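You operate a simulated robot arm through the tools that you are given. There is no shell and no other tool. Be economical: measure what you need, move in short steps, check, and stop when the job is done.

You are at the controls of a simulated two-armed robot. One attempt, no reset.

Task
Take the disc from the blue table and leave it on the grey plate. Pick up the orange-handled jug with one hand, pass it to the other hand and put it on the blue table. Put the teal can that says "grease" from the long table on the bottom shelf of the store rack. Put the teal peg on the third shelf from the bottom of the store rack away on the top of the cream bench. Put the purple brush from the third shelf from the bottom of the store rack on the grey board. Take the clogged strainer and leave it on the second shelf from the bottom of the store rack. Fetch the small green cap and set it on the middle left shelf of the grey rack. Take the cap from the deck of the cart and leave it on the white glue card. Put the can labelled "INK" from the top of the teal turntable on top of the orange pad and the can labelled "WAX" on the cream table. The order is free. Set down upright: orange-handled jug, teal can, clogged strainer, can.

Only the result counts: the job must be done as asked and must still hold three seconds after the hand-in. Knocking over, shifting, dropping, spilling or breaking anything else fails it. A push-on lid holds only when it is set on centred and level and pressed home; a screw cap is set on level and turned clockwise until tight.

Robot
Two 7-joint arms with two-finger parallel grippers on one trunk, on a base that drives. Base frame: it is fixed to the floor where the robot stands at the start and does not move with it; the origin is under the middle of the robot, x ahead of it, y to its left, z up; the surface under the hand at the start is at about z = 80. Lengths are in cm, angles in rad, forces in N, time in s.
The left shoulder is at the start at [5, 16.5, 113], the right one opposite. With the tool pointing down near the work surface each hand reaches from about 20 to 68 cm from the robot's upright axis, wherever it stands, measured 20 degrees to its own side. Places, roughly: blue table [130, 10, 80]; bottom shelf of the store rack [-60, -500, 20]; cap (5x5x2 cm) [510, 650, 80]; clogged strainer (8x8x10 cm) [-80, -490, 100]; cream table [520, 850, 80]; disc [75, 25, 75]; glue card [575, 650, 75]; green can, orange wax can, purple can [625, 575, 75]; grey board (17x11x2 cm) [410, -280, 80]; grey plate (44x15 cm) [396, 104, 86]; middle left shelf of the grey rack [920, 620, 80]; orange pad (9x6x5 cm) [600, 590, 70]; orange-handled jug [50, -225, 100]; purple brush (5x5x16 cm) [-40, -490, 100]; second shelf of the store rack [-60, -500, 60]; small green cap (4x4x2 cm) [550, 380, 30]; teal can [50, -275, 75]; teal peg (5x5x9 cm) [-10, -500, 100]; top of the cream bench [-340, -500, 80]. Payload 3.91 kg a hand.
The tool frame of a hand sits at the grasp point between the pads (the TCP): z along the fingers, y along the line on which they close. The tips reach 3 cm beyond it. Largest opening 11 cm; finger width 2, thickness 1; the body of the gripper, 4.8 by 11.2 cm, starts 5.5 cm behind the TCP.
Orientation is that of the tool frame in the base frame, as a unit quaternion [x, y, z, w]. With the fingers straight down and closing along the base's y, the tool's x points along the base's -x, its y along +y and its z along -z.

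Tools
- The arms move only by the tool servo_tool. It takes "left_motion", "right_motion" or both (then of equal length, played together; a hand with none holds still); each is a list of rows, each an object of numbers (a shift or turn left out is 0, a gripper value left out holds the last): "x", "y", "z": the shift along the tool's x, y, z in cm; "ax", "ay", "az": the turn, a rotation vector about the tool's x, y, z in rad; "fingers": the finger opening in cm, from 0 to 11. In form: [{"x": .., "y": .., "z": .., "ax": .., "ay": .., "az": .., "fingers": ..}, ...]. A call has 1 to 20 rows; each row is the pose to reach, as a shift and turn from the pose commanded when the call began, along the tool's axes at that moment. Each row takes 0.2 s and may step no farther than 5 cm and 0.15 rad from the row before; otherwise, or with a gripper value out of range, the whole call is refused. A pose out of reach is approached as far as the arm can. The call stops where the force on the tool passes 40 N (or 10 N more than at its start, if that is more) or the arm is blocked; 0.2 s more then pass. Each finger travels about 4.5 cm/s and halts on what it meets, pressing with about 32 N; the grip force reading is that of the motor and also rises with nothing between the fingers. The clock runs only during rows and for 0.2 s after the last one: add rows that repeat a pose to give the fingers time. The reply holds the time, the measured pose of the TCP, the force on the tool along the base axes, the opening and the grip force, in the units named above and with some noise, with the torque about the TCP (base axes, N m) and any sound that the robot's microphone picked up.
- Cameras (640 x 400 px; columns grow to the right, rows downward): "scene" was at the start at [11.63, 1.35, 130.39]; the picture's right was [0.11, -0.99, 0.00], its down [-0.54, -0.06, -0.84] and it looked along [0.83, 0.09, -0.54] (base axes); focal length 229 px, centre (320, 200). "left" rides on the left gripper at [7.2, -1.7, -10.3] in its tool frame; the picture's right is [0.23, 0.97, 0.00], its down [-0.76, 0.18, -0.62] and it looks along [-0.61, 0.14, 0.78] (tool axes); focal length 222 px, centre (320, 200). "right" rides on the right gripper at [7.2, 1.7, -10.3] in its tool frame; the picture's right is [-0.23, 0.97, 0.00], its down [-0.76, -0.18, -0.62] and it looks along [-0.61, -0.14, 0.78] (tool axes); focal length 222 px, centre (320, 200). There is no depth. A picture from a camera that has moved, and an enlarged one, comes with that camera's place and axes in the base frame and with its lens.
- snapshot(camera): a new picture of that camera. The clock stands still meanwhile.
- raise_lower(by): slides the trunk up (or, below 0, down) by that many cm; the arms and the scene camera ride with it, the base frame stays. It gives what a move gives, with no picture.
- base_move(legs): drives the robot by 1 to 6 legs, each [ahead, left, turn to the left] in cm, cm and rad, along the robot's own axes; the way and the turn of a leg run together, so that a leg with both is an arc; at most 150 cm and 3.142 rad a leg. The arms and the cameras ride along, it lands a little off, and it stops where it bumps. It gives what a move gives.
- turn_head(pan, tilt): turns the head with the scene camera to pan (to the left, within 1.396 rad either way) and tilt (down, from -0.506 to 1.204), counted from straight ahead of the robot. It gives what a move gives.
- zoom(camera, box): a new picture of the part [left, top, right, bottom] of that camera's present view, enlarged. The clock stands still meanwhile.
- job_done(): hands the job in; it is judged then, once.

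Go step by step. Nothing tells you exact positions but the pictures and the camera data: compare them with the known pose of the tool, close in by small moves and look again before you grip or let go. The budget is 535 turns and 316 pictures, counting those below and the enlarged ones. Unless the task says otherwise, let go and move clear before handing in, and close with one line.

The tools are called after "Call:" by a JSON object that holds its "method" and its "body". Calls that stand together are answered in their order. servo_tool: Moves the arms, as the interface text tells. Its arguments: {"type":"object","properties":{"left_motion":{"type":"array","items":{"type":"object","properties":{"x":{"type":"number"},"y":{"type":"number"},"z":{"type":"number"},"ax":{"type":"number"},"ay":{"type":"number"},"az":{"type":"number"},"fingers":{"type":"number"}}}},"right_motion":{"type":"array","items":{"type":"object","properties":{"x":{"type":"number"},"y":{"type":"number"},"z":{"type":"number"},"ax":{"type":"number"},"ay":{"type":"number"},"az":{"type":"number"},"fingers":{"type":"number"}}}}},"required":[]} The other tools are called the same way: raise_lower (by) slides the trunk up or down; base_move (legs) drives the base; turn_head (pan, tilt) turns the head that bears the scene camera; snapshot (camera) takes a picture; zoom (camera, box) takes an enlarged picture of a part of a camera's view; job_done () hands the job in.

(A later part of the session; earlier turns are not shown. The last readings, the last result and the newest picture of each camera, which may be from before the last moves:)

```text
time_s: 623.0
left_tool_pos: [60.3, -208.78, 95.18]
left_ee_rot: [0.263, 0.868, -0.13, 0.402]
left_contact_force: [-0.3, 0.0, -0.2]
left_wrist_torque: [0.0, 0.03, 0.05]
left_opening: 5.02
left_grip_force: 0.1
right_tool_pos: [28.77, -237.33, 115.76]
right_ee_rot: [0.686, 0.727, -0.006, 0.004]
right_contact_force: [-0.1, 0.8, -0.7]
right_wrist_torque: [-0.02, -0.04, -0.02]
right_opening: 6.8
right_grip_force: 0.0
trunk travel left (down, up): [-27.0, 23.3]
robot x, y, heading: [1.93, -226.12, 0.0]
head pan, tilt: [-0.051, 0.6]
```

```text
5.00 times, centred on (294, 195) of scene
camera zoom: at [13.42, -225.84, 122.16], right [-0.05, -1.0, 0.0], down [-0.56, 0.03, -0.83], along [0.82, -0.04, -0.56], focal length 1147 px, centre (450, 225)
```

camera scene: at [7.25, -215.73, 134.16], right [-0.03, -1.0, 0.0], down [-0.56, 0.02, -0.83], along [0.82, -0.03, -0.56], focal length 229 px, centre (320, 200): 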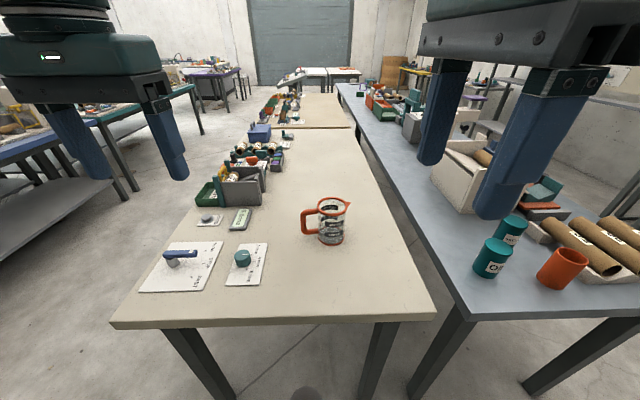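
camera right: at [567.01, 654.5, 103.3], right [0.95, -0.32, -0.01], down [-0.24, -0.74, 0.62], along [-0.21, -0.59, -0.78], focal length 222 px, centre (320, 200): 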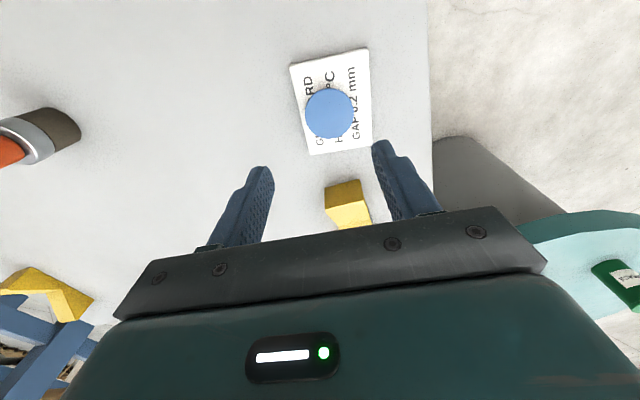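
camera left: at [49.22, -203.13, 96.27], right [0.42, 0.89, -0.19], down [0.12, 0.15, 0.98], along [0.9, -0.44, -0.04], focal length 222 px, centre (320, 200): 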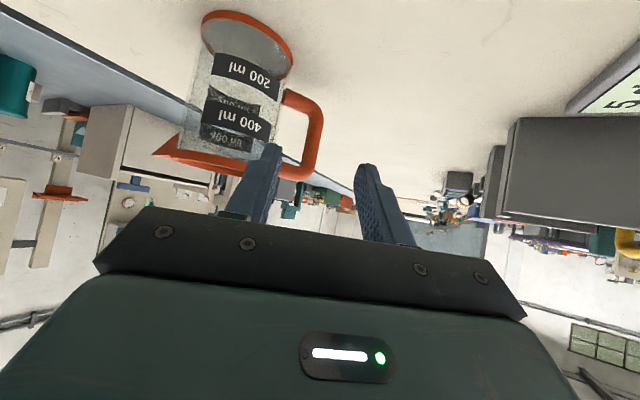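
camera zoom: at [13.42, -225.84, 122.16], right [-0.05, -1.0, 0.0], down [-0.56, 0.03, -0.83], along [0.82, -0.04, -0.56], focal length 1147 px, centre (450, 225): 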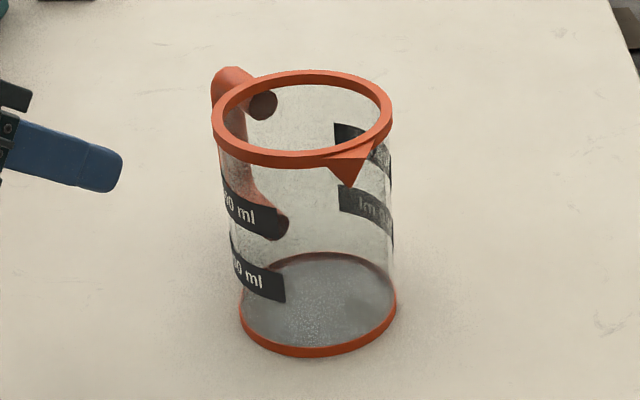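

The jug's centre is now ≈[67, −221] with the handle at about 45°, bar near [71.7, −215.8]. I'll move the base 3 cm closer, yaw the tool a further −0.26 and flatten it slightly, then re-measure.

Call:
{"method": "base_move", "body": {"legs": [[3, 0, 0]]}}

Call:
{"method": "servo_tool", "body": {"left_motion": [{"ax": 0.1, "az": 0.083}, {"ax": 0.2, "az": 0.167}]}}

Call:
{"method": "servo_tool", "body": {"left_motion": [{"ay": -0.1}, {"ay": -0.2}]}}

Call:
{"method": "snapshot", "body": {"camera": "left"}}

Call:
{"method": "zoom", "body": {"camera": "scene", "box": [230, 155, 358, 235]}}

```text
time_s: 623.9
left_tool_pos: [63.53, -208.68, 95.17]
left_ee_rot: [0.261, 0.868, -0.128, 0.403]
left_contact_force: [-0.1, 0.2, 0.4]
left_wrist_torque: [0.03, 0.0, 0.0]
left_opening: 4.98
left_grip_force: 0.1
right_tool_pos: [31.61, -237.32, 115.75]
right_ee_rot: [0.686, 0.728, -0.006, 0.003]
right_contact_force: [0.3, 0.4, -0.1]
right_wrist_torque: [-0.01, 0.02, -0.02]
right_opening: 6.8
right_grip_force: 0.1
trunk travel left (down, up): [-27.0, 23.3]
robot x, y, heading: [4.82, -225.83, 0.002]
head pan, tilt: [-0.051, 0.6]
```

```text
time_s: 624.5
left_tool_pos: [63.45, -208.72, 95.27]
left_ee_rot: [0.373, 0.825, -0.181, 0.384]
left_contact_force: [-0.6, -0.1, 0.0]
left_wrist_torque: [0.0, -0.01, 0.02]
left_opening: 5.0
left_grip_force: 0.0
right_tool_pos: [31.67, -237.33, 115.83]
right_ee_rot: [0.687, 0.727, -0.005, 0.004]
right_contact_force: [0.1, 0.3, -0.2]
right_wrist_torque: [0.0, 0.0, 0.03]
right_opening: 6.81
right_grip_force: 0.0
trunk travel left (down, up): [-27.0, 23.3]
robot x, y, heading: [4.84, -225.58, 0.005]
head pan, tilt: [-0.051, 0.6]
```

```text
time_s: 625.0
left_tool_pos: [63.57, -208.75, 95.17]
left_ee_rot: [0.353, 0.782, -0.218, 0.465]
left_contact_force: [0.5, 0.0, 0.6]
left_wrist_torque: [0.0, 0.03, 0.0]
left_opening: 4.99
left_grip_force: 0.1
right_tool_pos: [31.64, -237.37, 115.82]
right_ee_rot: [0.686, 0.727, -0.006, 0.005]
right_contact_force: [0.4, -0.5, 0.2]
right_wrist_torque: [0.03, 0.01, 0.02]
right_opening: 6.82
right_grip_force: 0.0
trunk travel left (down, up): [-27.0, 23.3]
robot x, y, heading: [5.08, -225.97, 0.004]
head pan, tilt: [-0.051, 0.6]
```

```text
148 pictures are left
camera left: at [54.15, -200.48, 93.66], right [0.66, 0.72, -0.21], down [0.02, 0.27, 0.96], along [0.75, -0.64, 0.16], focal length 222 px, centre (320, 200)
```

left: 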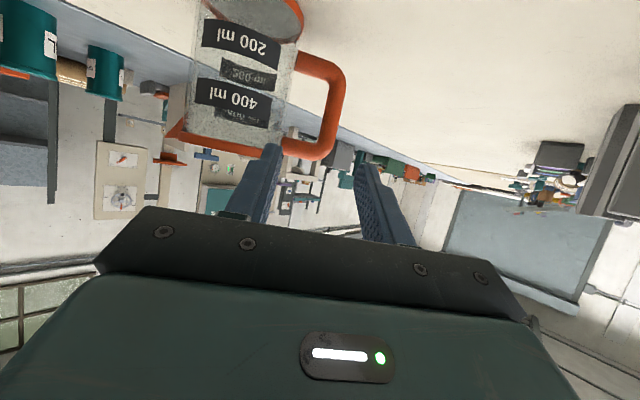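

```text
5.00 times, centred on (294, 195) of scene
camera zoom: at [16.45, -225.84, 122.16], right [-0.05, -1.0, 0.0], down [-0.56, 0.03, -0.83], along [0.82, -0.04, -0.56], focal length 1147 px, centre (450, 225)
```

zoom: 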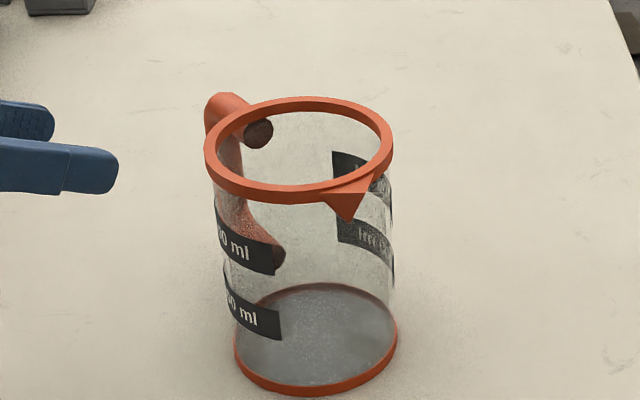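

Now the handle window is in clear view. Bar centre ≈[70.8, −215.8, 88.7]; I'll align and advance along the tool axis halfway.

Call:
{"method": "servo_tool", "body": {"left_motion": [{"x": 0.5, "y": 0.5, "z": 2}, {"x": 1, "y": 0.9, "z": 4}, {"x": 1, "y": 0.9, "z": 6}]}}

Call:
{"method": "zoom", "body": {"camera": "left", "box": [200, 60, 440, 210]}}

```text
time_s: 625.9
left_tool_pos: [67.2, -211.91, 91.4]
left_ee_rot: [0.353, 0.783, -0.217, 0.464]
left_contact_force: [-0.1, 0.3, -0.3]
left_wrist_torque: [0.0, 0.0, 0.02]
left_opening: 4.99
left_grip_force: 0.2
right_tool_pos: [31.64, -237.47, 115.8]
right_ee_rot: [0.687, 0.727, -0.005, 0.003]
right_contact_force: [-0.4, -1.1, 0.4]
right_wrist_torque: [0.04, 0.0, 0.02]
right_opening: 6.77
right_grip_force: 0.2
trunk travel left (down, up): [-27.0, 23.3]
robot x, y, heading: [4.84, -225.64, 0.003]
head pan, tilt: [-0.051, 0.6]
```

```text
2.67 times, centred on (320, 135) of left
camera zoom: at [57.88, -203.58, 89.95], right [0.66, 0.72, -0.21], down [0.02, 0.27, 0.96], along [0.75, -0.64, 0.16], focal length 592 px, centre (320, 373)
```

zoom: 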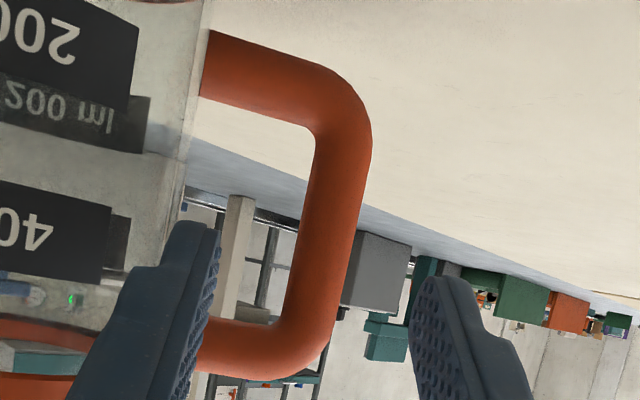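

The window lines up with the fingers. I'll advance the remaining 5.8 cm and check before closing.

Call:
{"method": "servo_tool", "body": {"left_motion": [{"z": 2}, {"z": 4}, {"z": 5.8}]}}

Call:
{"method": "zoom", "body": {"camera": "left", "box": [200, 60, 440, 210]}}

Call:
{"method": "zoom", "body": {"camera": "scene", "box": [230, 155, 358, 235]}}

```text
time_s: 626.6
left_tool_pos: [70.55, -215.67, 88.72]
left_ee_rot: [0.353, 0.782, -0.218, 0.465]
left_contact_force: [-0.7, 0.4, 0.3]
left_wrist_torque: [-0.05, -0.03, 0.02]
left_opening: 5.0
left_grip_force: 0.0
right_tool_pos: [31.59, -237.34, 115.75]
right_ee_rot: [0.686, 0.727, -0.004, 0.003]
right_contact_force: [-0.7, -0.5, 0.1]
right_wrist_torque: [0.03, 0.02, 0.03]
right_opening: 6.77
right_grip_force: 0.1
trunk travel left (down, up): [-27.0, 23.3]
robot x, y, heading: [4.89, -225.74, 0.0]
head pan, tilt: [-0.051, 0.6]
```

```text
2.67 times, centred on (320, 135) of left
camera zoom: at [61.11, -207.51, 87.16], right [0.66, 0.72, -0.21], down [0.02, 0.27, 0.96], along [0.75, -0.64, 0.16], focal length 592 px, centre (320, 373)
```

zoom: 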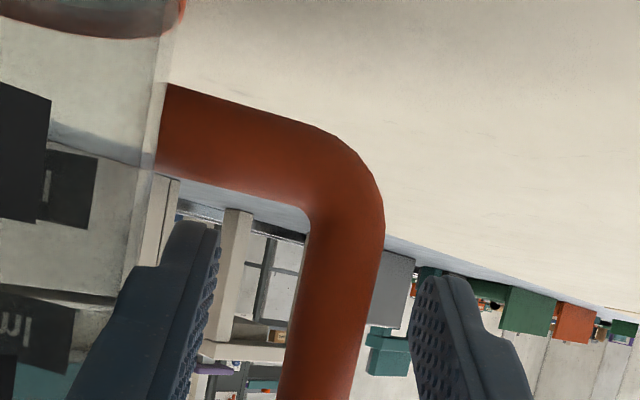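

```text
5.00 times, centred on (294, 195) of scene
camera zoom: at [16.45, -225.85, 122.16], right [-0.05, -1.0, 0.0], down [-0.56, 0.03, -0.83], along [0.82, -0.04, -0.56], focal length 1147 px, centre (450, 225)
```

zoom: 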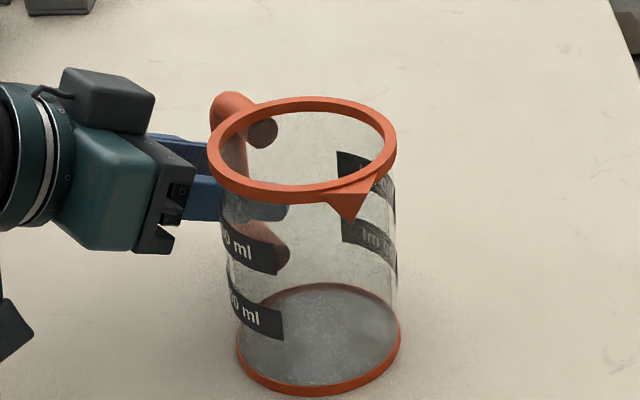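

The bar is still beyond the fingertips (the handle now points mostly away), so I'll change tack: with handle and spout along x, the right hand can take the rim from above with its natural closing direction, and the left will take the body for the hand-over. I'll withdraw the left hand and un-yaw the right.

Call:
{"method": "servo_tool", "body": {"left_motion": [{"z": -4}, {"z": -8}, {"z": -12}, {"z": -16}, {"z": -20}]}}

Call:
{"method": "servo_tool", "body": {"right_motion": [{"az": -0.15}, {"az": -0.3}, {"az": -0.45}, {"az": -0.6}, {"az": -0.75}, {"az": -0.9}, {"az": -1.05}, {"az": -1.2}, {"az": -1.35}, {"az": -1.5}], "left_motion": [{"z": -3, "x": -2}, {"z": -6, "x": -4}, {"z": -9, "x": -6}, {"z": -12, "x": -8}, {"z": -15, "x": -10}, {"z": -15, "x": -10}, {"z": -15, "x": -10}, {"z": -15, "x": -10}, {"z": -15, "x": -10}, {"z": -15, "x": -10}]}}

Call:
{"method": "snapshot", "body": {"camera": "scene"}}

```text
time_s: 627.9
left_tool_pos: [59.22, -202.23, 98.38]
left_ee_rot: [0.353, 0.783, -0.217, 0.463]
left_contact_force: [-0.2, -0.2, -0.7]
left_wrist_torque: [0.02, -0.05, -0.01]
left_opening: 5.01
left_grip_force: 0.1
right_tool_pos: [31.69, -237.33, 115.83]
right_ee_rot: [0.687, 0.727, -0.005, 0.004]
right_contact_force: [0.0, -0.7, 0.0]
right_wrist_torque: [-0.03, 0.01, 0.03]
right_opening: 6.8
right_grip_force: 0.0
trunk travel left (down, up): [-27.0, 23.3]
robot x, y, heading: [5.13, -225.43, 0.007]
head pan, tilt: [-0.051, 0.6]
```

```text
time_s: 630.0
left_tool_pos: [53.75, -195.55, 114.29]
left_ee_rot: [0.352, 0.783, -0.217, 0.465]
left_contact_force: [-0.1, 0.9, -0.3]
left_wrist_torque: [-0.02, 0.0, 0.01]
left_opening: 4.99
left_grip_force: 0.0
right_tool_pos: [31.61, -237.28, 115.76]
right_ee_rot: [0.005, 1.0, -0.005, -0.001]
right_contact_force: [0.1, 0.0, -0.8]
right_wrist_torque: [-0.02, 0.02, -0.02]
right_opening: 6.79
right_grip_force: 0.1
trunk travel left (down, up): [-27.0, 23.3]
robot x, y, heading: [4.98, -225.48, -0.0]
head pan, tilt: [-0.051, 0.6]
```

```text
143 pictures are left
camera scene: at [16.45, -225.85, 122.16], right [-0.05, -1.0, 0.0], down [-0.56, 0.03, -0.83], along [0.82, -0.04, -0.56], focal length 229 px, centre (320, 200)
```

scene: 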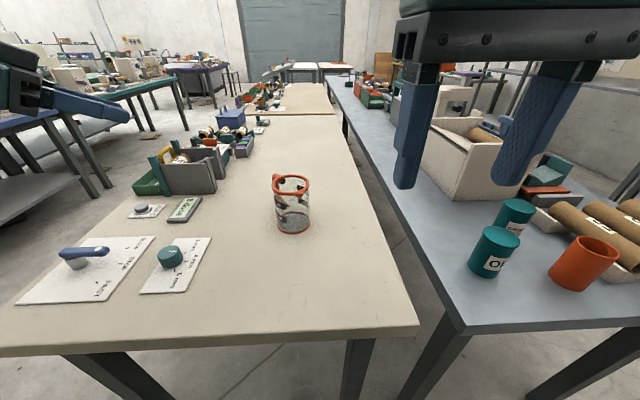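

I'll shift the base 15 cm left, then bring the right hand over the jug, fully open and tilted 0.4 rad forward.

Call:
{"method": "base_move", "body": {"legs": [[0, 15, 0]]}}

Call:
{"method": "servo_tool", "body": {"right_motion": [{"x": -3.8, "y": 0.1, "ay": -0.05, "fingers": 11}, {"x": -7.6, "y": 0.2, "ay": -0.1, "fingers": 11}, {"x": -11.4, "y": 0.4, "ay": -0.15, "fingers": 11}, {"x": -15.2, "y": 0.5, "ay": -0.2, "fingers": 11}, {"x": -19, "y": 0.7, "ay": -0.25, "fingers": 11}, {"x": -22.8, "y": 0.8, "ay": -0.3, "fingers": 11}, {"x": -26.6, "y": 1, "ay": -0.35, "fingers": 11}, {"x": -30, "y": 1.1, "ay": -0.4, "z": 2, "fingers": 11}, {"x": -33, "y": 1.2, "ay": -0.4, "z": 4, "fingers": 11}]}}

Call:
{"method": "snapshot", "body": {"camera": "right"}}

Call:
{"method": "snapshot", "body": {"camera": "scene"}}

```text
time_s: 632.0
left_tool_pos: [53.67, -180.47, 114.26]
left_ee_rot: [0.352, 0.783, -0.217, 0.464]
left_contact_force: [0.4, -0.7, 0.6]
left_wrist_torque: [0.04, -0.02, -0.02]
left_opening: 4.99
left_grip_force: 0.0
right_tool_pos: [31.62, -222.21, 115.86]
right_ee_rot: [0.005, 1.0, -0.007, 0.0]
right_contact_force: [-0.3, -0.4, -0.2]
right_wrist_torque: [-0.03, 0.02, 0.02]
right_opening: 6.78
right_grip_force: 0.1
trunk travel left (down, up): [-27.0, 23.3]
robot x, y, heading: [4.86, -210.82, 0.003]
head pan, tilt: [-0.051, 0.6]
```

```text
time_s: 634.0
left_tool_pos: [53.6, -180.47, 114.22]
left_ee_rot: [0.352, 0.783, -0.218, 0.465]
left_contact_force: [0.0, -0.5, -0.6]
left_wrist_torque: [0.03, -0.02, 0.0]
left_opening: 5.01
left_grip_force: 0.1
right_tool_pos: [64.66, -221.77, 111.55]
right_ee_rot: [0.004, 0.98, -0.008, 0.199]
right_contact_force: [-0.4, 0.5, 0.8]
right_wrist_torque: [-0.03, 0.01, 0.01]
right_opening: 10.98
right_grip_force: 0.1
trunk travel left (down, up): [-27.0, 23.3]
robot x, y, heading: [4.94, -210.77, 0.002]
head pan, tilt: [-0.051, 0.6]
```

```text
142 pictures are left
camera right: at [54.02, -219.71, 118.14], right [0.22, 0.97, 0.07], down [0.46, -0.17, 0.87], along [0.86, -0.16, -0.48], focal length 222 px, centre (320, 200)
```

right: 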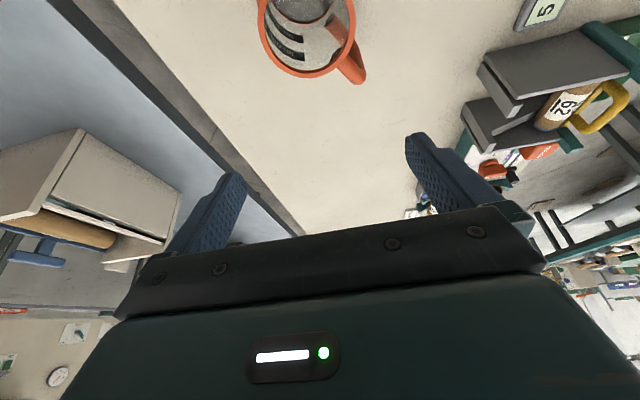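

```text
141 pictures are left
camera scene: at [16.46, -210.82, 122.15], right [-0.05, -1.0, 0.0], down [-0.56, 0.03, -0.82], along [0.82, -0.04, -0.57], focal length 229 px, centre (320, 200)
```

scene: 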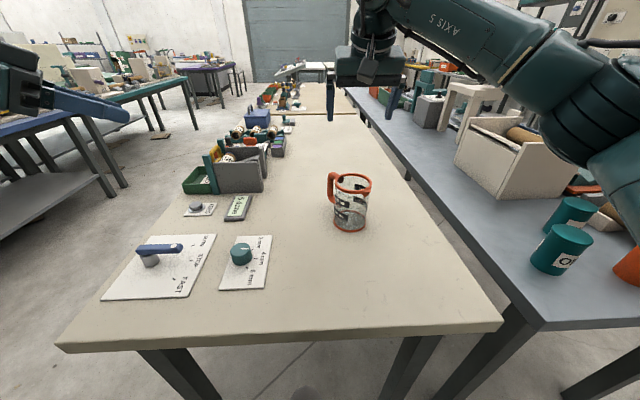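

The jug's rim centre is [64.8, −221.6, 93] with the handle at about 55°, clear of the ±y finger positions. I'll lower toward it and check.

Call:
{"method": "servo_tool", "body": {"right_motion": [{"x": 1.6, "y": 0.1, "z": 4.2}, {"x": 3.2, "y": 0.1, "z": 8.5}, {"x": 4.7, "y": 0.1, "z": 12.5}]}}

Call:
{"method": "snapshot", "body": {"camera": "right"}}

Call:
{"method": "zoom", "body": {"camera": "scene", "box": [290, 110, 450, 250]}}

```text
time_s: 634.8
left_tool_pos: [53.71, -180.5, 114.37]
left_ee_rot: [0.352, 0.782, -0.218, 0.465]
left_contact_force: [0.1, -0.4, 0.3]
left_wrist_torque: [-0.01, -0.01, -0.01]
left_opening: 5.03
left_grip_force: 0.0
right_tool_pos: [65.18, -221.67, 98.39]
right_ee_rot: [0.005, 0.98, -0.007, 0.199]
right_contact_force: [-0.4, 0.0, -0.5]
right_wrist_torque: [0.03, -0.03, 0.01]
right_opening: 11.03
right_grip_force: 0.1
trunk travel left (down, up): [-27.0, 23.3]
robot x, y, heading: [5.06, -210.71, 0.003]
head pan, tilt: [-0.051, 0.6]
```

```text
140 pictures are left
camera right: at [54.63, -219.68, 104.94], right [0.22, 0.97, 0.08], down [0.46, -0.17, 0.87], along [0.86, -0.16, -0.48], focal length 222 px, centre (320, 200)
```

right: 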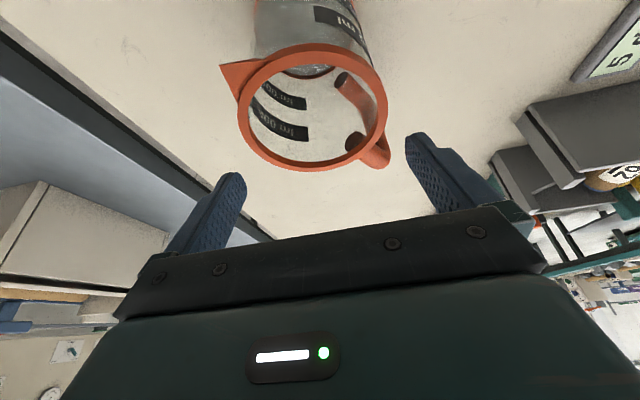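

```text
2.86 times, centred on (370, 180) of scene
camera zoom: at [16.44, -210.84, 122.16], right [-0.05, -1.0, 0.0], down [-0.56, 0.03, -0.82], along [0.82, -0.04, -0.57], focal length 655 px, centre (177, 257)
```

zoom: 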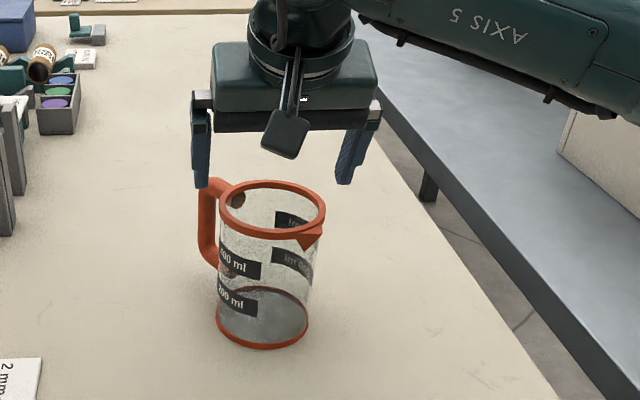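

Aligned within a few millimetres. I'll lower the last 7.5 cm in small steps.

Call:
{"method": "servo_tool", "body": {"right_motion": [{"x": 0.8, "y": 0.25, "z": 1.9}, {"x": 1.6, "y": 0.25, "z": 3.7}, {"x": 2.2, "y": 0.25, "z": 5.2}, {"x": 2.9, "y": 0.25, "z": 6.9}]}}

Call:
{"method": "snapshot", "body": {"camera": "right"}}

Call:
{"method": "zoom", "body": {"camera": "scene", "box": [290, 110, 450, 250]}}

```text
time_s: 635.8
left_tool_pos: [53.56, -180.6, 114.33]
left_ee_rot: [0.352, 0.783, -0.217, 0.465]
left_contact_force: [0.6, -0.6, 0.3]
left_wrist_torque: [-0.02, -0.03, 0.05]
left_opening: 5.0
left_grip_force: 0.1
right_tool_pos: [65.05, -221.38, 90.94]
right_ee_rot: [0.004, 0.98, -0.007, 0.197]
right_contact_force: [-0.2, 0.0, 0.4]
right_wrist_torque: [0.02, 0.03, -0.02]
right_opening: 11.02
right_grip_force: 0.1
trunk travel left (down, up): [-27.0, 23.3]
robot x, y, heading: [4.92, -210.79, 0.008]
head pan, tilt: [-0.051, 0.6]
```

```text
138 pictures are left
camera right: at [54.42, -219.44, 97.49], right [0.22, 0.97, 0.08], down [0.46, -0.17, 0.87], along [0.86, -0.16, -0.48], focal length 222 px, centre (320, 200)
```

right: 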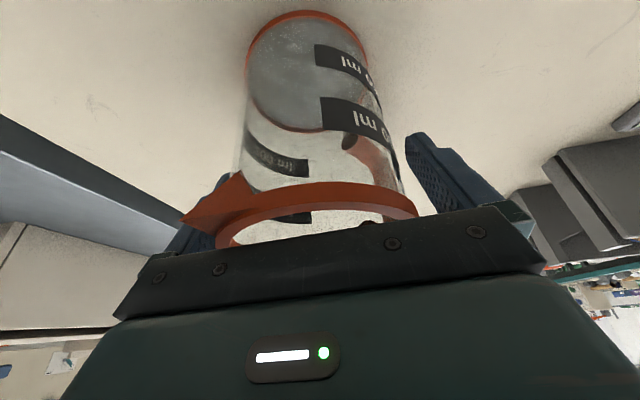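

```text
2.86 times, centred on (370, 180) of scene
camera zoom: at [16.43, -210.83, 122.16], right [-0.05, -1.0, 0.0], down [-0.56, 0.03, -0.82], along [0.82, -0.04, -0.57], focal length 655 px, centre (177, 257)
```

zoom: 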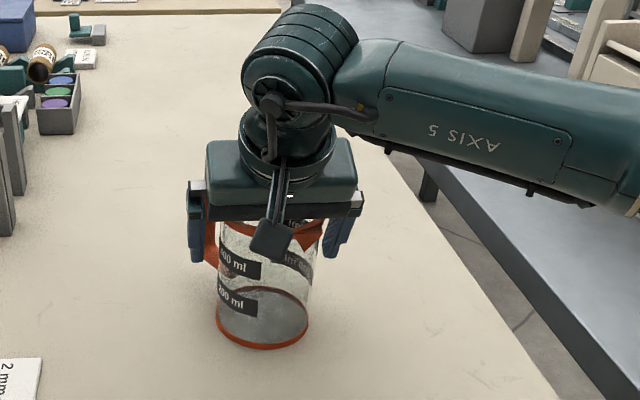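

The fingers straddle the rim. I'll close.

Call:
{"method": "servo_tool", "body": {"right_motion": [{"fingers": 6.5}, {"fingers": 6.5}, {"fingers": 6.5}, {"fingers": 6.5}]}}

Call:
{"method": "servo_tool", "body": {"right_motion": [{"x": -0.8, "z": -1.8}, {"x": -1.6, "z": -3.7}]}}

Call:
{"method": "snapshot", "body": {"camera": "right"}}

Call:
{"method": "zoom", "body": {"camera": "scene", "box": [290, 110, 450, 250]}}

```text
time_s: 636.8
left_tool_pos: [53.54, -180.4, 114.16]
left_ee_rot: [0.352, 0.783, -0.218, 0.464]
left_contact_force: [-0.1, 0.3, -0.2]
left_wrist_torque: [0.0, -0.01, -0.02]
left_opening: 4.99
left_grip_force: 0.0
right_tool_pos: [65.06, -221.47, 90.81]
right_ee_rot: [0.005, 0.98, -0.008, 0.197]
right_contact_force: [-0.7, -0.7, -0.6]
right_wrist_torque: [0.0, 0.02, -0.03]
right_opening: 9.14
right_grip_force: 31.7
trunk travel left (down, up): [-27.0, 23.3]
robot x, y, heading: [4.53, -210.24, 0.006]
head pan, tilt: [-0.051, 0.6]
```

```text
time_s: 637.4
left_tool_pos: [53.67, -180.55, 114.08]
left_ee_rot: [0.353, 0.783, -0.218, 0.465]
left_contact_force: [0.3, -0.1, 1.1]
left_wrist_torque: [-0.05, -0.02, 0.02]
left_opening: 5.0
left_grip_force: 0.1
right_tool_pos: [65.19, -221.38, 95.08]
right_ee_rot: [0.005, 0.98, -0.008, 0.197]
right_contact_force: [0.2, -0.5, -1.0]
right_wrist_torque: [-0.04, 0.04, -0.02]
right_opening: 9.17
right_grip_force: 32.3
trunk travel left (down, up): [-27.0, 23.3]
robot x, y, heading: [4.63, -210.6, 0.007]
head pan, tilt: [-0.051, 0.6]
```

```text
136 pictures are left
camera right: at [54.47, -219.46, 101.68], right [0.22, 0.97, 0.07], down [0.46, -0.17, 0.87], along [0.86, -0.16, -0.48], focal length 222 px, centre (320, 200)
```

right: 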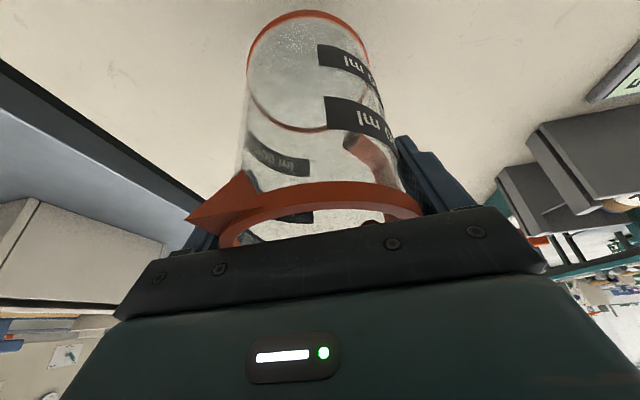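

```text
2.86 times, centred on (370, 180) of scene
camera zoom: at [16.42, -210.82, 122.16], right [-0.05, -1.0, 0.0], down [-0.56, 0.03, -0.83], along [0.82, -0.04, -0.56], focal length 655 px, centre (177, 257)
```

zoom: 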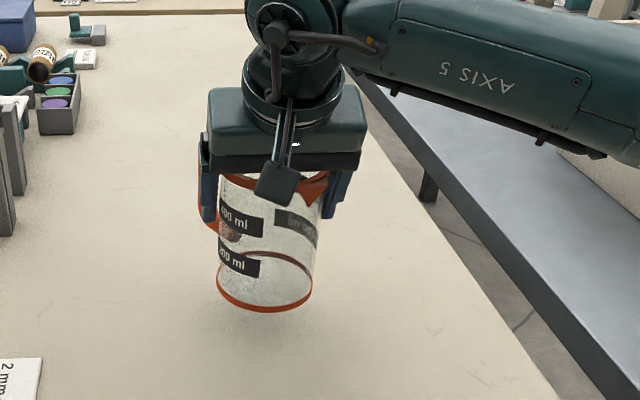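

The jug is held by the rim and lifted upright. I'll raise it and back into open floor for the hand-over.

Call:
{"method": "raise_lower", "body": {"by": 16}}

Call:
{"method": "base_move", "body": {"legs": [[-38, 0, 0]]}}

Call:
{"method": "servo_tool", "body": {"right_motion": [{"x": 3, "y": 2, "z": -1.3}, {"x": 6, "y": 4, "z": -2.6}, {"x": 9, "y": 6, "z": -3.9}, {"x": 11, "y": 8, "z": -4.7}, {"x": 11, "y": 10, "z": -4.7}], "left_motion": [{"ax": -0.1, "az": -0.06}, {"ax": -0.2, "az": -0.12}, {"ax": -0.3, "az": -0.17}, {"ax": -0.4, "az": -0.22}, {"ax": -0.5, "az": -0.27}]}}

Call:
{"method": "snapshot", "body": {"camera": "scene"}}

```text
time_s: 639.2
left_tool_pos: [53.64, -180.5, 130.26]
left_ee_rot: [0.352, 0.783, -0.217, 0.465]
left_contact_force: [0.4, -1.4, -0.5]
left_wrist_torque: [-0.02, -0.01, -0.03]
left_opening: 5.01
left_grip_force: 0.1
right_tool_pos: [65.09, -221.45, 111.12]
right_ee_rot: [0.004, 0.98, -0.007, 0.197]
right_contact_force: [-0.2, 0.5, -1.2]
right_wrist_torque: [0.0, 0.04, 0.01]
right_opening: 9.16
right_grip_force: 32.1
trunk travel left (down, up): [-43.0, 7.3]
robot x, y, heading: [4.76, -210.76, 0.003]
head pan, tilt: [-0.051, 0.6]
```

```text
time_s: 641.7
left_tool_pos: [15.07, -180.32, 130.29]
left_ee_rot: [0.349, 0.785, -0.215, 0.465]
left_contact_force: [0.5, -0.7, 0.4]
left_wrist_torque: [0.0, -0.03, 0.03]
left_opening: 5.01
left_grip_force: 0.0
right_tool_pos: [27.04, -221.2, 111.09]
right_ee_rot: [0.0, 0.98, -0.006, 0.197]
right_contact_force: [-0.2, -0.9, -1.4]
right_wrist_torque: [-0.03, 0.04, 0.03]
right_opening: 9.11
right_grip_force: 31.9
trunk travel left (down, up): [-43.0, 7.3]
robot x, y, heading: [-33.66, -210.93, 0.012]
head pan, tilt: [-0.051, 0.6]
```

```text
time_s: 642.9
left_tool_pos: [15.22, -180.41, 130.24]
left_ee_rot: [0.115, 0.853, -0.075, 0.504]
left_contact_force: [-0.3, 0.2, 0.2]
left_wrist_torque: [-0.01, -0.03, 0.0]
left_opening: 4.98
left_grip_force: 0.0
right_tool_pos: [14.82, -211.25, 111.13]
right_ee_rot: [0.002, 0.98, -0.007, 0.197]
right_contact_force: [0.1, -0.5, -1.7]
right_wrist_torque: [-0.01, 0.02, 0.0]
right_opening: 9.15
right_grip_force: 31.5
trunk travel left (down, up): [-43.0, 7.3]
robot x, y, heading: [-33.17, -211.13, 0.015]
head pan, tilt: [-0.051, 0.6]
```

```text
134 pictures are left
camera scene: at [-21.79, -210.96, 138.15], right [-0.04, -1.0, 0.0], down [-0.56, 0.02, -0.82], along [0.82, -0.03, -0.57], focal length 229 px, centre (320, 200)
```

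scene: 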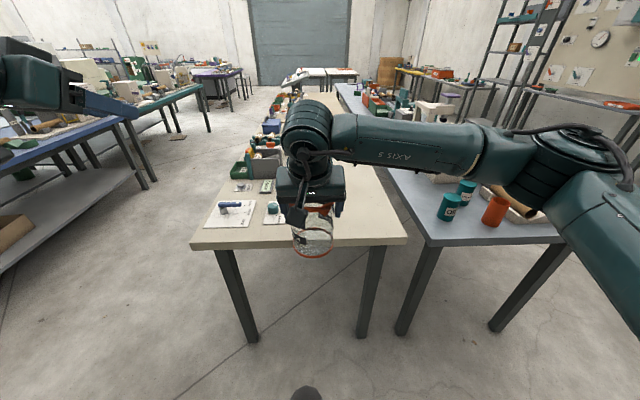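

I'll extend the jug forward a little again for room, then level and yaw the left tool to point straight ahead.

Call:
{"method": "servo_tool", "body": {"right_motion": [{"x": -3.7, "y": -2.4, "z": 1.6}, {"x": -7.5, "y": -4.8, "z": 3.2}, {"x": -11.2, "y": -7.2, "z": 4.8}, {"x": -11.2, "y": -7.2, "z": 4.8}], "left_motion": [{"ax": -0.08, "az": -0.045, "fingers": 11}, {"ax": -0.16, "az": -0.09, "fingers": 11}, {"ax": -0.246, "az": -0.135, "fingers": 11}, {"ax": -0.246, "az": -0.135, "fingers": 11}]}}

Call:
{"method": "servo_tool", "body": {"left_motion": [{"ay": -0.1}, {"ay": -0.2}, {"ay": -0.3}]}}

```text
time_s: 643.9
left_tool_pos: [15.1, -180.33, 130.34]
left_ee_rot: [-0.004, 0.861, -0.005, 0.508]
left_contact_force: [0.3, -0.2, 0.6]
left_wrist_torque: [0.0, 0.0, 0.01]
left_opening: 10.99
left_grip_force: 0.1
right_tool_pos: [27.25, -218.73, 111.11]
right_ee_rot: [0.001, 0.98, -0.007, 0.197]
right_contact_force: [0.1, -0.5, -1.5]
right_wrist_torque: [-0.01, -0.02, -0.02]
right_opening: 9.15
right_grip_force: 32.4
trunk travel left (down, up): [-43.0, 7.3]
robot x, y, heading: [-33.34, -210.87, 0.014]
head pan, tilt: [-0.051, 0.6]
```

```text
time_s: 644.7
left_tool_pos: [15.21, -180.34, 130.27]
left_ee_rot: [-0.005, 0.775, -0.003, 0.631]
left_contact_force: [0.3, -0.2, -0.1]
left_wrist_torque: [0.01, -0.02, 0.03]
left_opening: 10.98
left_grip_force: 0.0
right_tool_pos: [27.22, -218.78, 111.11]
right_ee_rot: [0.002, 0.98, -0.006, 0.198]
right_contact_force: [0.0, -0.7, -0.2]
right_wrist_torque: [-0.04, 0.03, 0.02]
right_opening: 9.13
right_grip_force: 32.0
trunk travel left (down, up): [-43.0, 7.3]
robot x, y, heading: [-33.43, -211.27, 0.012]
head pan, tilt: [-0.051, 0.6]
```

I'll bring the left hand round to a pre-grasp point behind and below the jug's rim, pointing at its body.

Call:
{"method": "servo_tool", "body": {"left_motion": [{"x": 3.3, "y": -2.5, "z": -1}, {"x": 6.6, "y": -5, "z": -2.1}, {"x": 10, "y": -7.4, "z": -3.2}, {"x": 13.3, "y": -9.8, "z": -4.2}, {"x": 16.6, "y": -12.3, "z": -5.3}, {"x": 19.95, "y": -14.7, "z": -6.3}, {"x": 20.5, "y": -18.7, "z": -5}, {"x": 21, "y": -22.7, "z": -3.7}, {"x": 21.4, "y": -26.7, "z": -2.4}, {"x": 21.9, "y": -30.7, "z": -1.1}, {"x": 22.3, "y": -34.7, "z": 0.1}, {"x": 22.7, "y": -38.5, "z": 1.3}]}}

Call:
{"method": "snapshot", "body": {"camera": "scene"}}

Call:
{"method": "snapshot", "body": {"camera": "left"}}

```text
time_s: 647.4
left_tool_pos: [14.11, -213.71, 104.56]
left_ee_rot: [0.025, 0.761, 0.089, 0.642]
left_contact_force: [1.0, 0.0, -0.3]
left_wrist_torque: [0.0, 0.02, -0.01]
left_opening: 11.0
left_grip_force: 0.0
left hand out of reach, approached as far as the arm can: row 3, 4, 5, 6, 7
right_tool_pos: [27.25, -218.86, 111.19]
right_ee_rot: [0.0, 0.98, -0.006, 0.198]
right_contact_force: [-0.5, 0.9, 0.0]
right_wrist_torque: [0.0, 0.01, 0.0]
right_opening: 9.11
right_grip_force: 31.6
trunk travel left (down, up): [-43.0, 7.3]
robot x, y, heading: [-33.44, -211.11, 0.011]
head pan, tilt: [-0.051, 0.6]
stopped in row 12 (left hand): the arm was blocked; the commanded pose is now the measured one
```

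```text
133 pictures are left
camera scene: at [-21.82, -211.0, 138.16], right [-0.04, -1.0, 0.0], down [-0.56, 0.02, -0.83], along [0.82, -0.03, -0.56], focal length 229 px, centre (320, 200)
```

scene: 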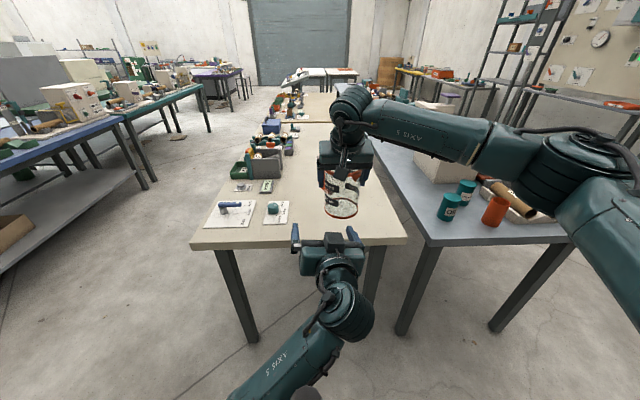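

```text
132 pictures are left
camera left: at [3.15, -215.37, 98.87], right [-0.11, 0.99, -0.06], down [-0.49, 0.0, 0.87], along [0.86, 0.13, 0.49], focal length 222 px, centre (320, 200)
```

left: 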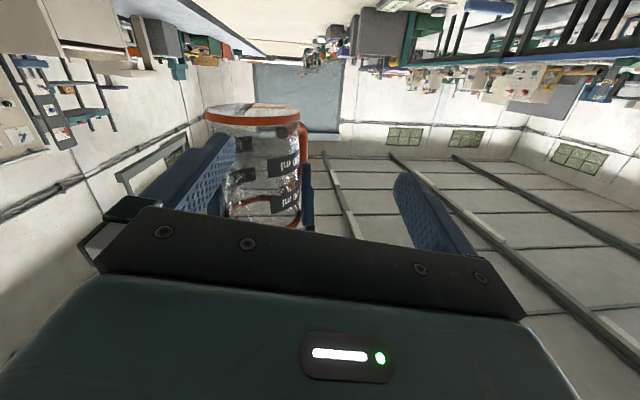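

The left arm stops there, so I'll bring the jug 5 cm toward it with the right hand and straighten the left tool's slight roll.

Call:
{"method": "servo_tool", "body": {"right_motion": [{"y": 1.7}, {"y": 3.4}, {"y": 5}], "left_motion": [{"z": 0.5, "az": -0.06, "ax": 0.035}, {"z": 1, "az": -0.12, "ax": 0.07}, {"z": 1.5, "az": -0.17, "ax": 0.105}]}}

Call:
{"method": "snapshot", "body": {"camera": "left"}}

Call:
{"method": "zoom", "body": {"camera": "scene", "box": [240, 80, 432, 300]}}

```text
time_s: 648.1
left_tool_pos: [16.49, -212.84, 105.41]
left_ee_rot: [-0.003, 0.754, 0.0, 0.656]
left_contact_force: [0.0, 1.1, 0.5]
left_wrist_torque: [0.0, 0.02, -0.01]
left_opening: 10.99
left_grip_force: 0.1
right_tool_pos: [27.35, -213.59, 111.06]
right_ee_rot: [0.001, 0.98, -0.007, 0.198]
right_contact_force: [0.2, -0.7, -1.4]
right_wrist_torque: [0.0, 0.02, 0.01]
right_opening: 9.13
right_grip_force: 32.1
trunk travel left (down, up): [-43.0, 7.3]
robot x, y, heading: [-33.38, -210.98, 0.018]
head pan, tilt: [-0.051, 0.6]
```

```text
131 pictures are left
camera left: at [5.36, -214.73, 99.49], right [-0.04, 0.97, -0.23], down [-0.51, 0.18, 0.84], along [0.86, 0.15, 0.49], focal length 222 px, centre (320, 200)
```

left: 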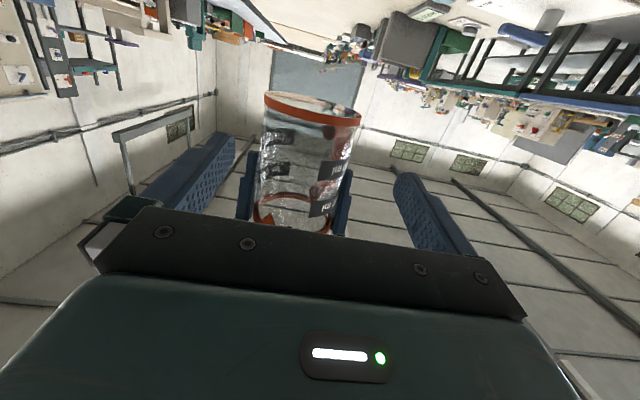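

```text
1.82 times, centred on (336, 190) of scene
camera zoom: at [-21.79, -210.94, 138.16], right [-0.04, -1.0, 0.0], down [-0.56, 0.02, -0.83], along [0.82, -0.03, -0.56], focal length 417 px, centre (291, 218)
```

zoom: 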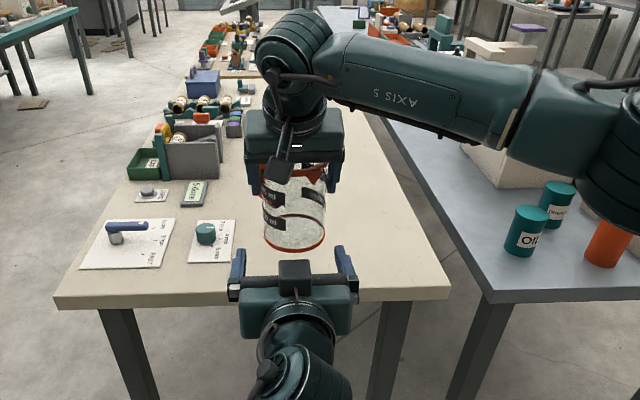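

Jug spans about z 102.5–115. I'll advance the left hand around its lower body at z≈106.

Call:
{"method": "servo_tool", "body": {"left_motion": [{"x": -0.7, "y": -0.3, "z": 3.2}, {"x": -1.3, "y": -0.5, "z": 6.4}, {"x": -1.9, "y": -0.7, "z": 9.5}]}}

Call:
{"method": "snapshot", "body": {"camera": "left"}}

Call:
{"method": "zoom", "body": {"camera": "scene", "box": [240, 100, 400, 260]}}

```text
time_s: 649.1
left_tool_pos: [26.69, -209.79, 102.0]
left_ee_rot: [0.014, 0.765, 0.051, 0.642]
left_contact_force: [-3.3, -1.2, -4.0]
left_wrist_torque: [0.25, -0.13, -0.13]
left_opening: 11.01
left_grip_force: 0.1
right_tool_pos: [27.51, -213.62, 111.6]
right_ee_rot: [0.002, 0.979, -0.005, 0.204]
right_contact_force: [1.7, 1.6, 3.3]
right_wrist_torque: [0.05, -0.06, -0.03]
right_opening: 9.1
right_grip_force: 32.0
trunk travel left (down, up): [-43.0, 7.3]
robot x, y, heading: [-33.16, -211.06, 0.017]
head pan, tilt: [-0.051, 0.6]
stopped in row 3 (left hand): the arm was blocked; the commanded pose is now the measured one
```

```text
129 pictures are left
camera left: at [15.46, -211.55, 96.31], right [-0.08, 0.99, -0.13], down [-0.49, 0.07, 0.87], along [0.87, 0.14, 0.48], focal length 222 px, centre (320, 200)
```

left: 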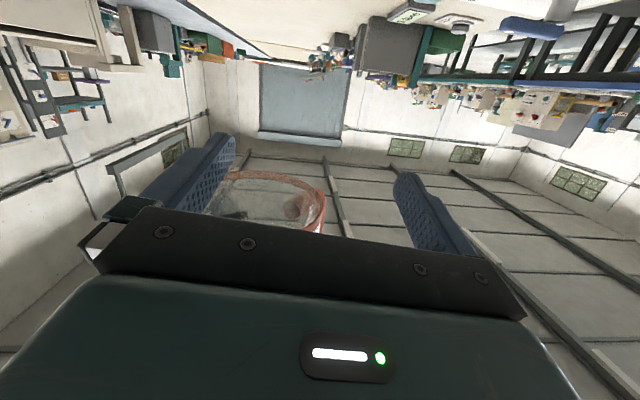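

```text
2.50 times, centred on (320, 180) of scene
camera zoom: at [-21.8, -210.96, 138.16], right [-0.04, -1.0, 0.0], down [-0.56, 0.02, -0.83], along [0.82, -0.03, -0.56], focal length 574 px, centre (320, 250)
```

zoom: 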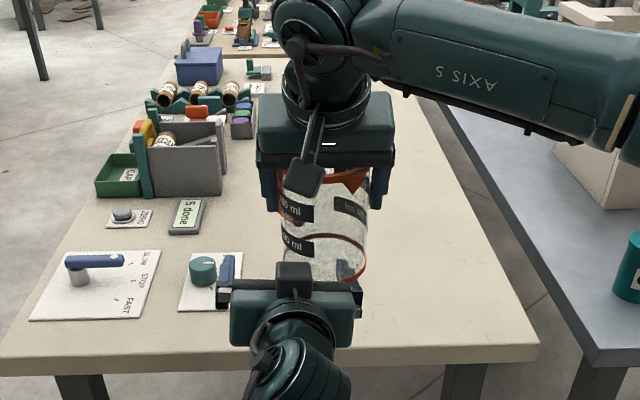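

The left arm is at its limit toward the centre, so the hand ended low and offset. I'll back it off, bring the jug 5 cm further left, and try again.

Call:
{"method": "servo_tool", "body": {"left_motion": [{"z": -3}, {"z": -6}, {"z": -9}]}}

Call:
{"method": "servo_tool", "body": {"right_motion": [{"y": 2}, {"y": 4}, {"y": 6}, {"y": 7}], "left_motion": [{"x": -1.5, "y": 0.7}, {"x": -3, "y": 1.5}, {"x": -4.3, "y": 2.2}, {"x": -4.3, "y": 2.2}]}}

Call:
{"method": "snapshot", "body": {"camera": "left"}}

```text
time_s: 649.5
left_tool_pos: [26.24, -208.93, 103.62]
left_ee_rot: [0.017, 0.755, 0.068, 0.652]
left_contact_force: [-1.3, -2.4, -3.8]
left_wrist_torque: [0.26, -0.11, -0.03]
left_opening: 10.98
left_grip_force: 0.0
right_tool_pos: [27.52, -213.13, 112.68]
right_ee_rot: [0.001, 0.977, 0.005, 0.212]
right_contact_force: [1.6, 1.7, 3.6]
right_wrist_torque: [0.03, 0.07, -0.07]
right_opening: 9.11
right_grip_force: 32.2
trunk travel left (down, up): [-43.0, 7.3]
robot x, y, heading: [-33.66, -211.08, 0.014]
head pan, tilt: [-0.051, 0.6]
stopped in row 1 (right hand): the force on the tool passed its limit at 49 N (the readings are from after the stop); the commanded pose is now the measured one
```

```text
time_s: 650.1
left_tool_pos: [26.99, -206.84, 104.46]
left_ee_rot: [0.021, 0.763, 0.087, 0.64]
left_contact_force: [1.8, 1.6, -5.0]
left_wrist_torque: [0.22, -0.1, 0.08]
left_opening: 10.99
left_grip_force: 0.1
right_tool_pos: [27.77, -210.67, 113.49]
right_ee_rot: [0.004, 0.976, 0.001, 0.217]
right_contact_force: [-0.3, -0.2, 2.7]
right_wrist_torque: [-0.08, 0.29, 0.0]
right_opening: 9.11
right_grip_force: 32.3
trunk travel left (down, up): [-43.0, 7.3]
robot x, y, heading: [-33.47, -211.02, 0.011]
head pan, tilt: [-0.051, 0.6]
stopped in row 2 (left hand): the force on the tool passed its limit at 45 N (the readings are from after the stop); the commanded pose is now the measured one
```

```text
127 pictures are left
camera left: at [15.71, -208.63, 98.75], right [-0.12, 0.99, -0.07], down [-0.49, 0.0, 0.87], along [0.86, 0.13, 0.48], focal length 222 px, centre (320, 200)
```

left: 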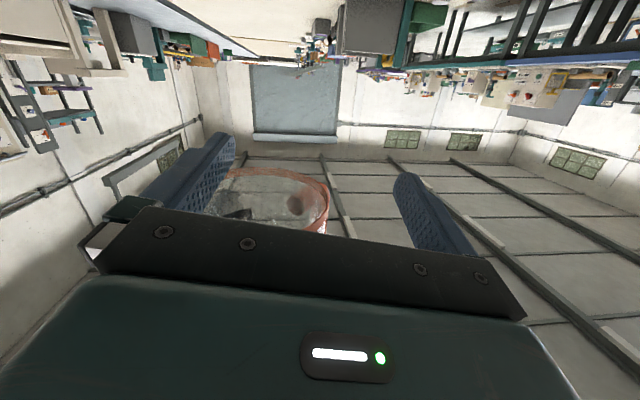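

The jug's bottom is touching the left fingers. I'll lift the jug straight up to separate them.

Call:
{"method": "servo_tool", "body": {"right_motion": [{"x": -0.8, "z": -1.8}, {"x": -1.7, "z": -3.6}, {"x": -2.5, "z": -5.4}]}}

Call:
{"method": "snapshot", "body": {"camera": "left"}}

Call:
{"method": "zoom", "body": {"camera": "scene", "box": [240, 80, 432, 280]}}

```text
time_s: 650.9
left_tool_pos: [26.78, -206.85, 104.56]
left_ee_rot: [0.021, 0.762, 0.086, 0.642]
left_contact_force: [-0.1, -0.3, 0.2]
left_wrist_torque: [0.0, -0.01, 0.0]
left_opening: 10.98
left_grip_force: 0.1
right_tool_pos: [27.99, -210.62, 119.38]
right_ee_rot: [0.004, 0.976, 0.001, 0.219]
right_contact_force: [-0.2, -0.1, -1.6]
right_wrist_torque: [-0.02, 0.03, -0.03]
right_opening: 9.07
right_grip_force: 31.8
trunk travel left (down, up): [-43.0, 7.3]
robot x, y, heading: [-33.04, -210.79, 0.007]
head pan, tilt: [-0.051, 0.6]
```

```text
126 pictures are left
camera left: at [15.67, -208.66, 98.83], right [-0.12, 0.99, -0.07], down [-0.49, 0.0, 0.87], along [0.86, 0.13, 0.49], focal length 222 px, centre (320, 200)
```

left: 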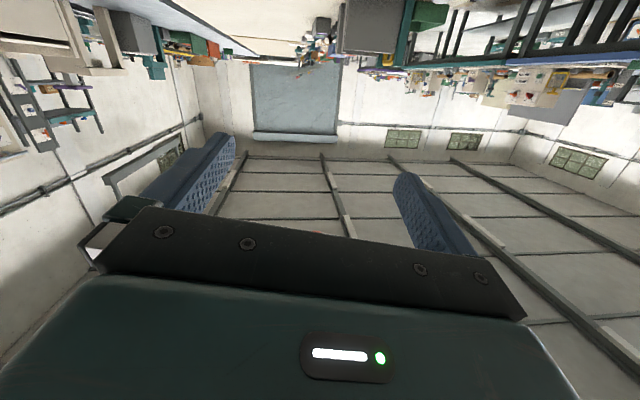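

```text
2.00 times, centred on (336, 180) of scene
camera zoom: at [-21.81, -210.98, 138.16], right [-0.04, -1.0, 0.0], down [-0.56, 0.02, -0.83], along [0.82, -0.03, -0.56], focal length 459 px, centre (288, 240)
```

zoom: 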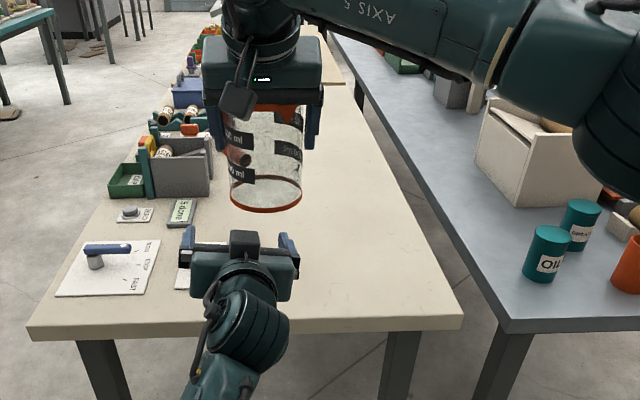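

They're separated. I'll straighten both tools, shift the jug over the left hand's open fingers, then lower it between them.

Call:
{"method": "servo_tool", "body": {"right_motion": [{"y": 1.3, "ay": 0.015}, {"y": 2.6, "ay": 0.03}, {"y": 3.8, "ay": 0.045}], "left_motion": [{"az": -0.05, "ax": 0.035}, {"az": -0.1, "ax": 0.07}, {"az": -0.16, "ax": 0.1}]}}

Call:
{"method": "zoom", "body": {"camera": "scene", "box": [240, 80, 400, 240]}}

Call:
{"method": "snapshot", "body": {"camera": "right"}}

```text
time_s: 651.7
left_tool_pos: [27.32, -205.7, 105.41]
left_ee_rot: [-0.004, 0.757, 0.009, 0.653]
left_contact_force: [-0.5, -0.3, 0.1]
left_wrist_torque: [0.04, 0.03, -0.03]
left_opening: 11.02
left_grip_force: 0.0
right_tool_pos: [27.85, -206.84, 119.28]
right_ee_rot: [0.004, 0.981, 0.001, 0.195]
right_contact_force: [0.0, 0.3, -1.4]
right_wrist_torque: [-0.04, 0.01, 0.02]
right_opening: 9.08
right_grip_force: 32.0
trunk travel left (down, up): [-43.0, 7.3]
robot x, y, heading: [-33.48, -211.14, 0.011]
head pan, tilt: [-0.051, 0.6]
```

```text
2.50 times, centred on (320, 160) of scene
camera zoom: at [-21.79, -210.93, 138.16], right [-0.04, -1.0, 0.0], down [-0.56, 0.02, -0.83], along [0.82, -0.03, -0.56], focal length 574 px, centre (320, 300)
```

zoom: 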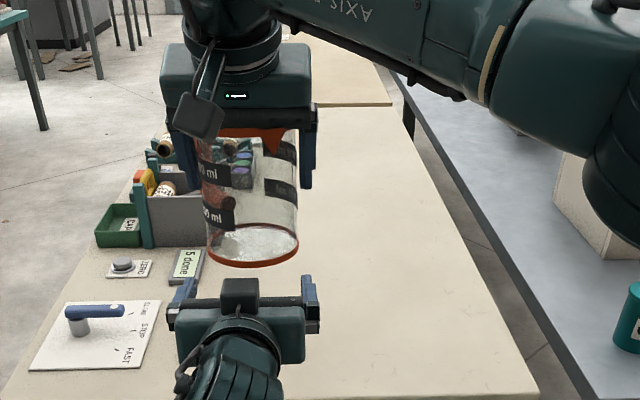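

```text
123 pictures are left
camera right: at [17.2, -205.02, 126.06], right [0.22, 0.97, 0.09], down [0.46, -0.18, 0.87], along [0.86, -0.14, -0.49], focal length 222 px, centre (320, 200)
```

right: 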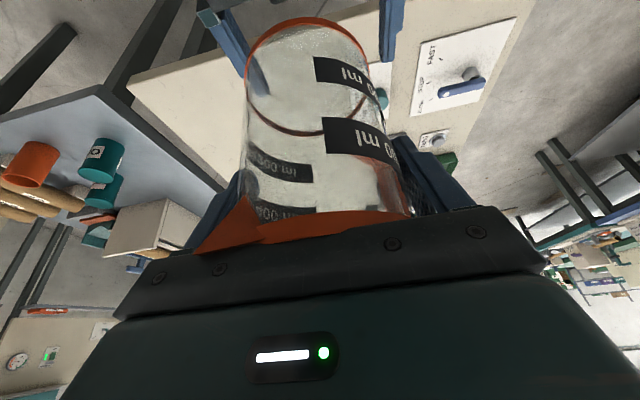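

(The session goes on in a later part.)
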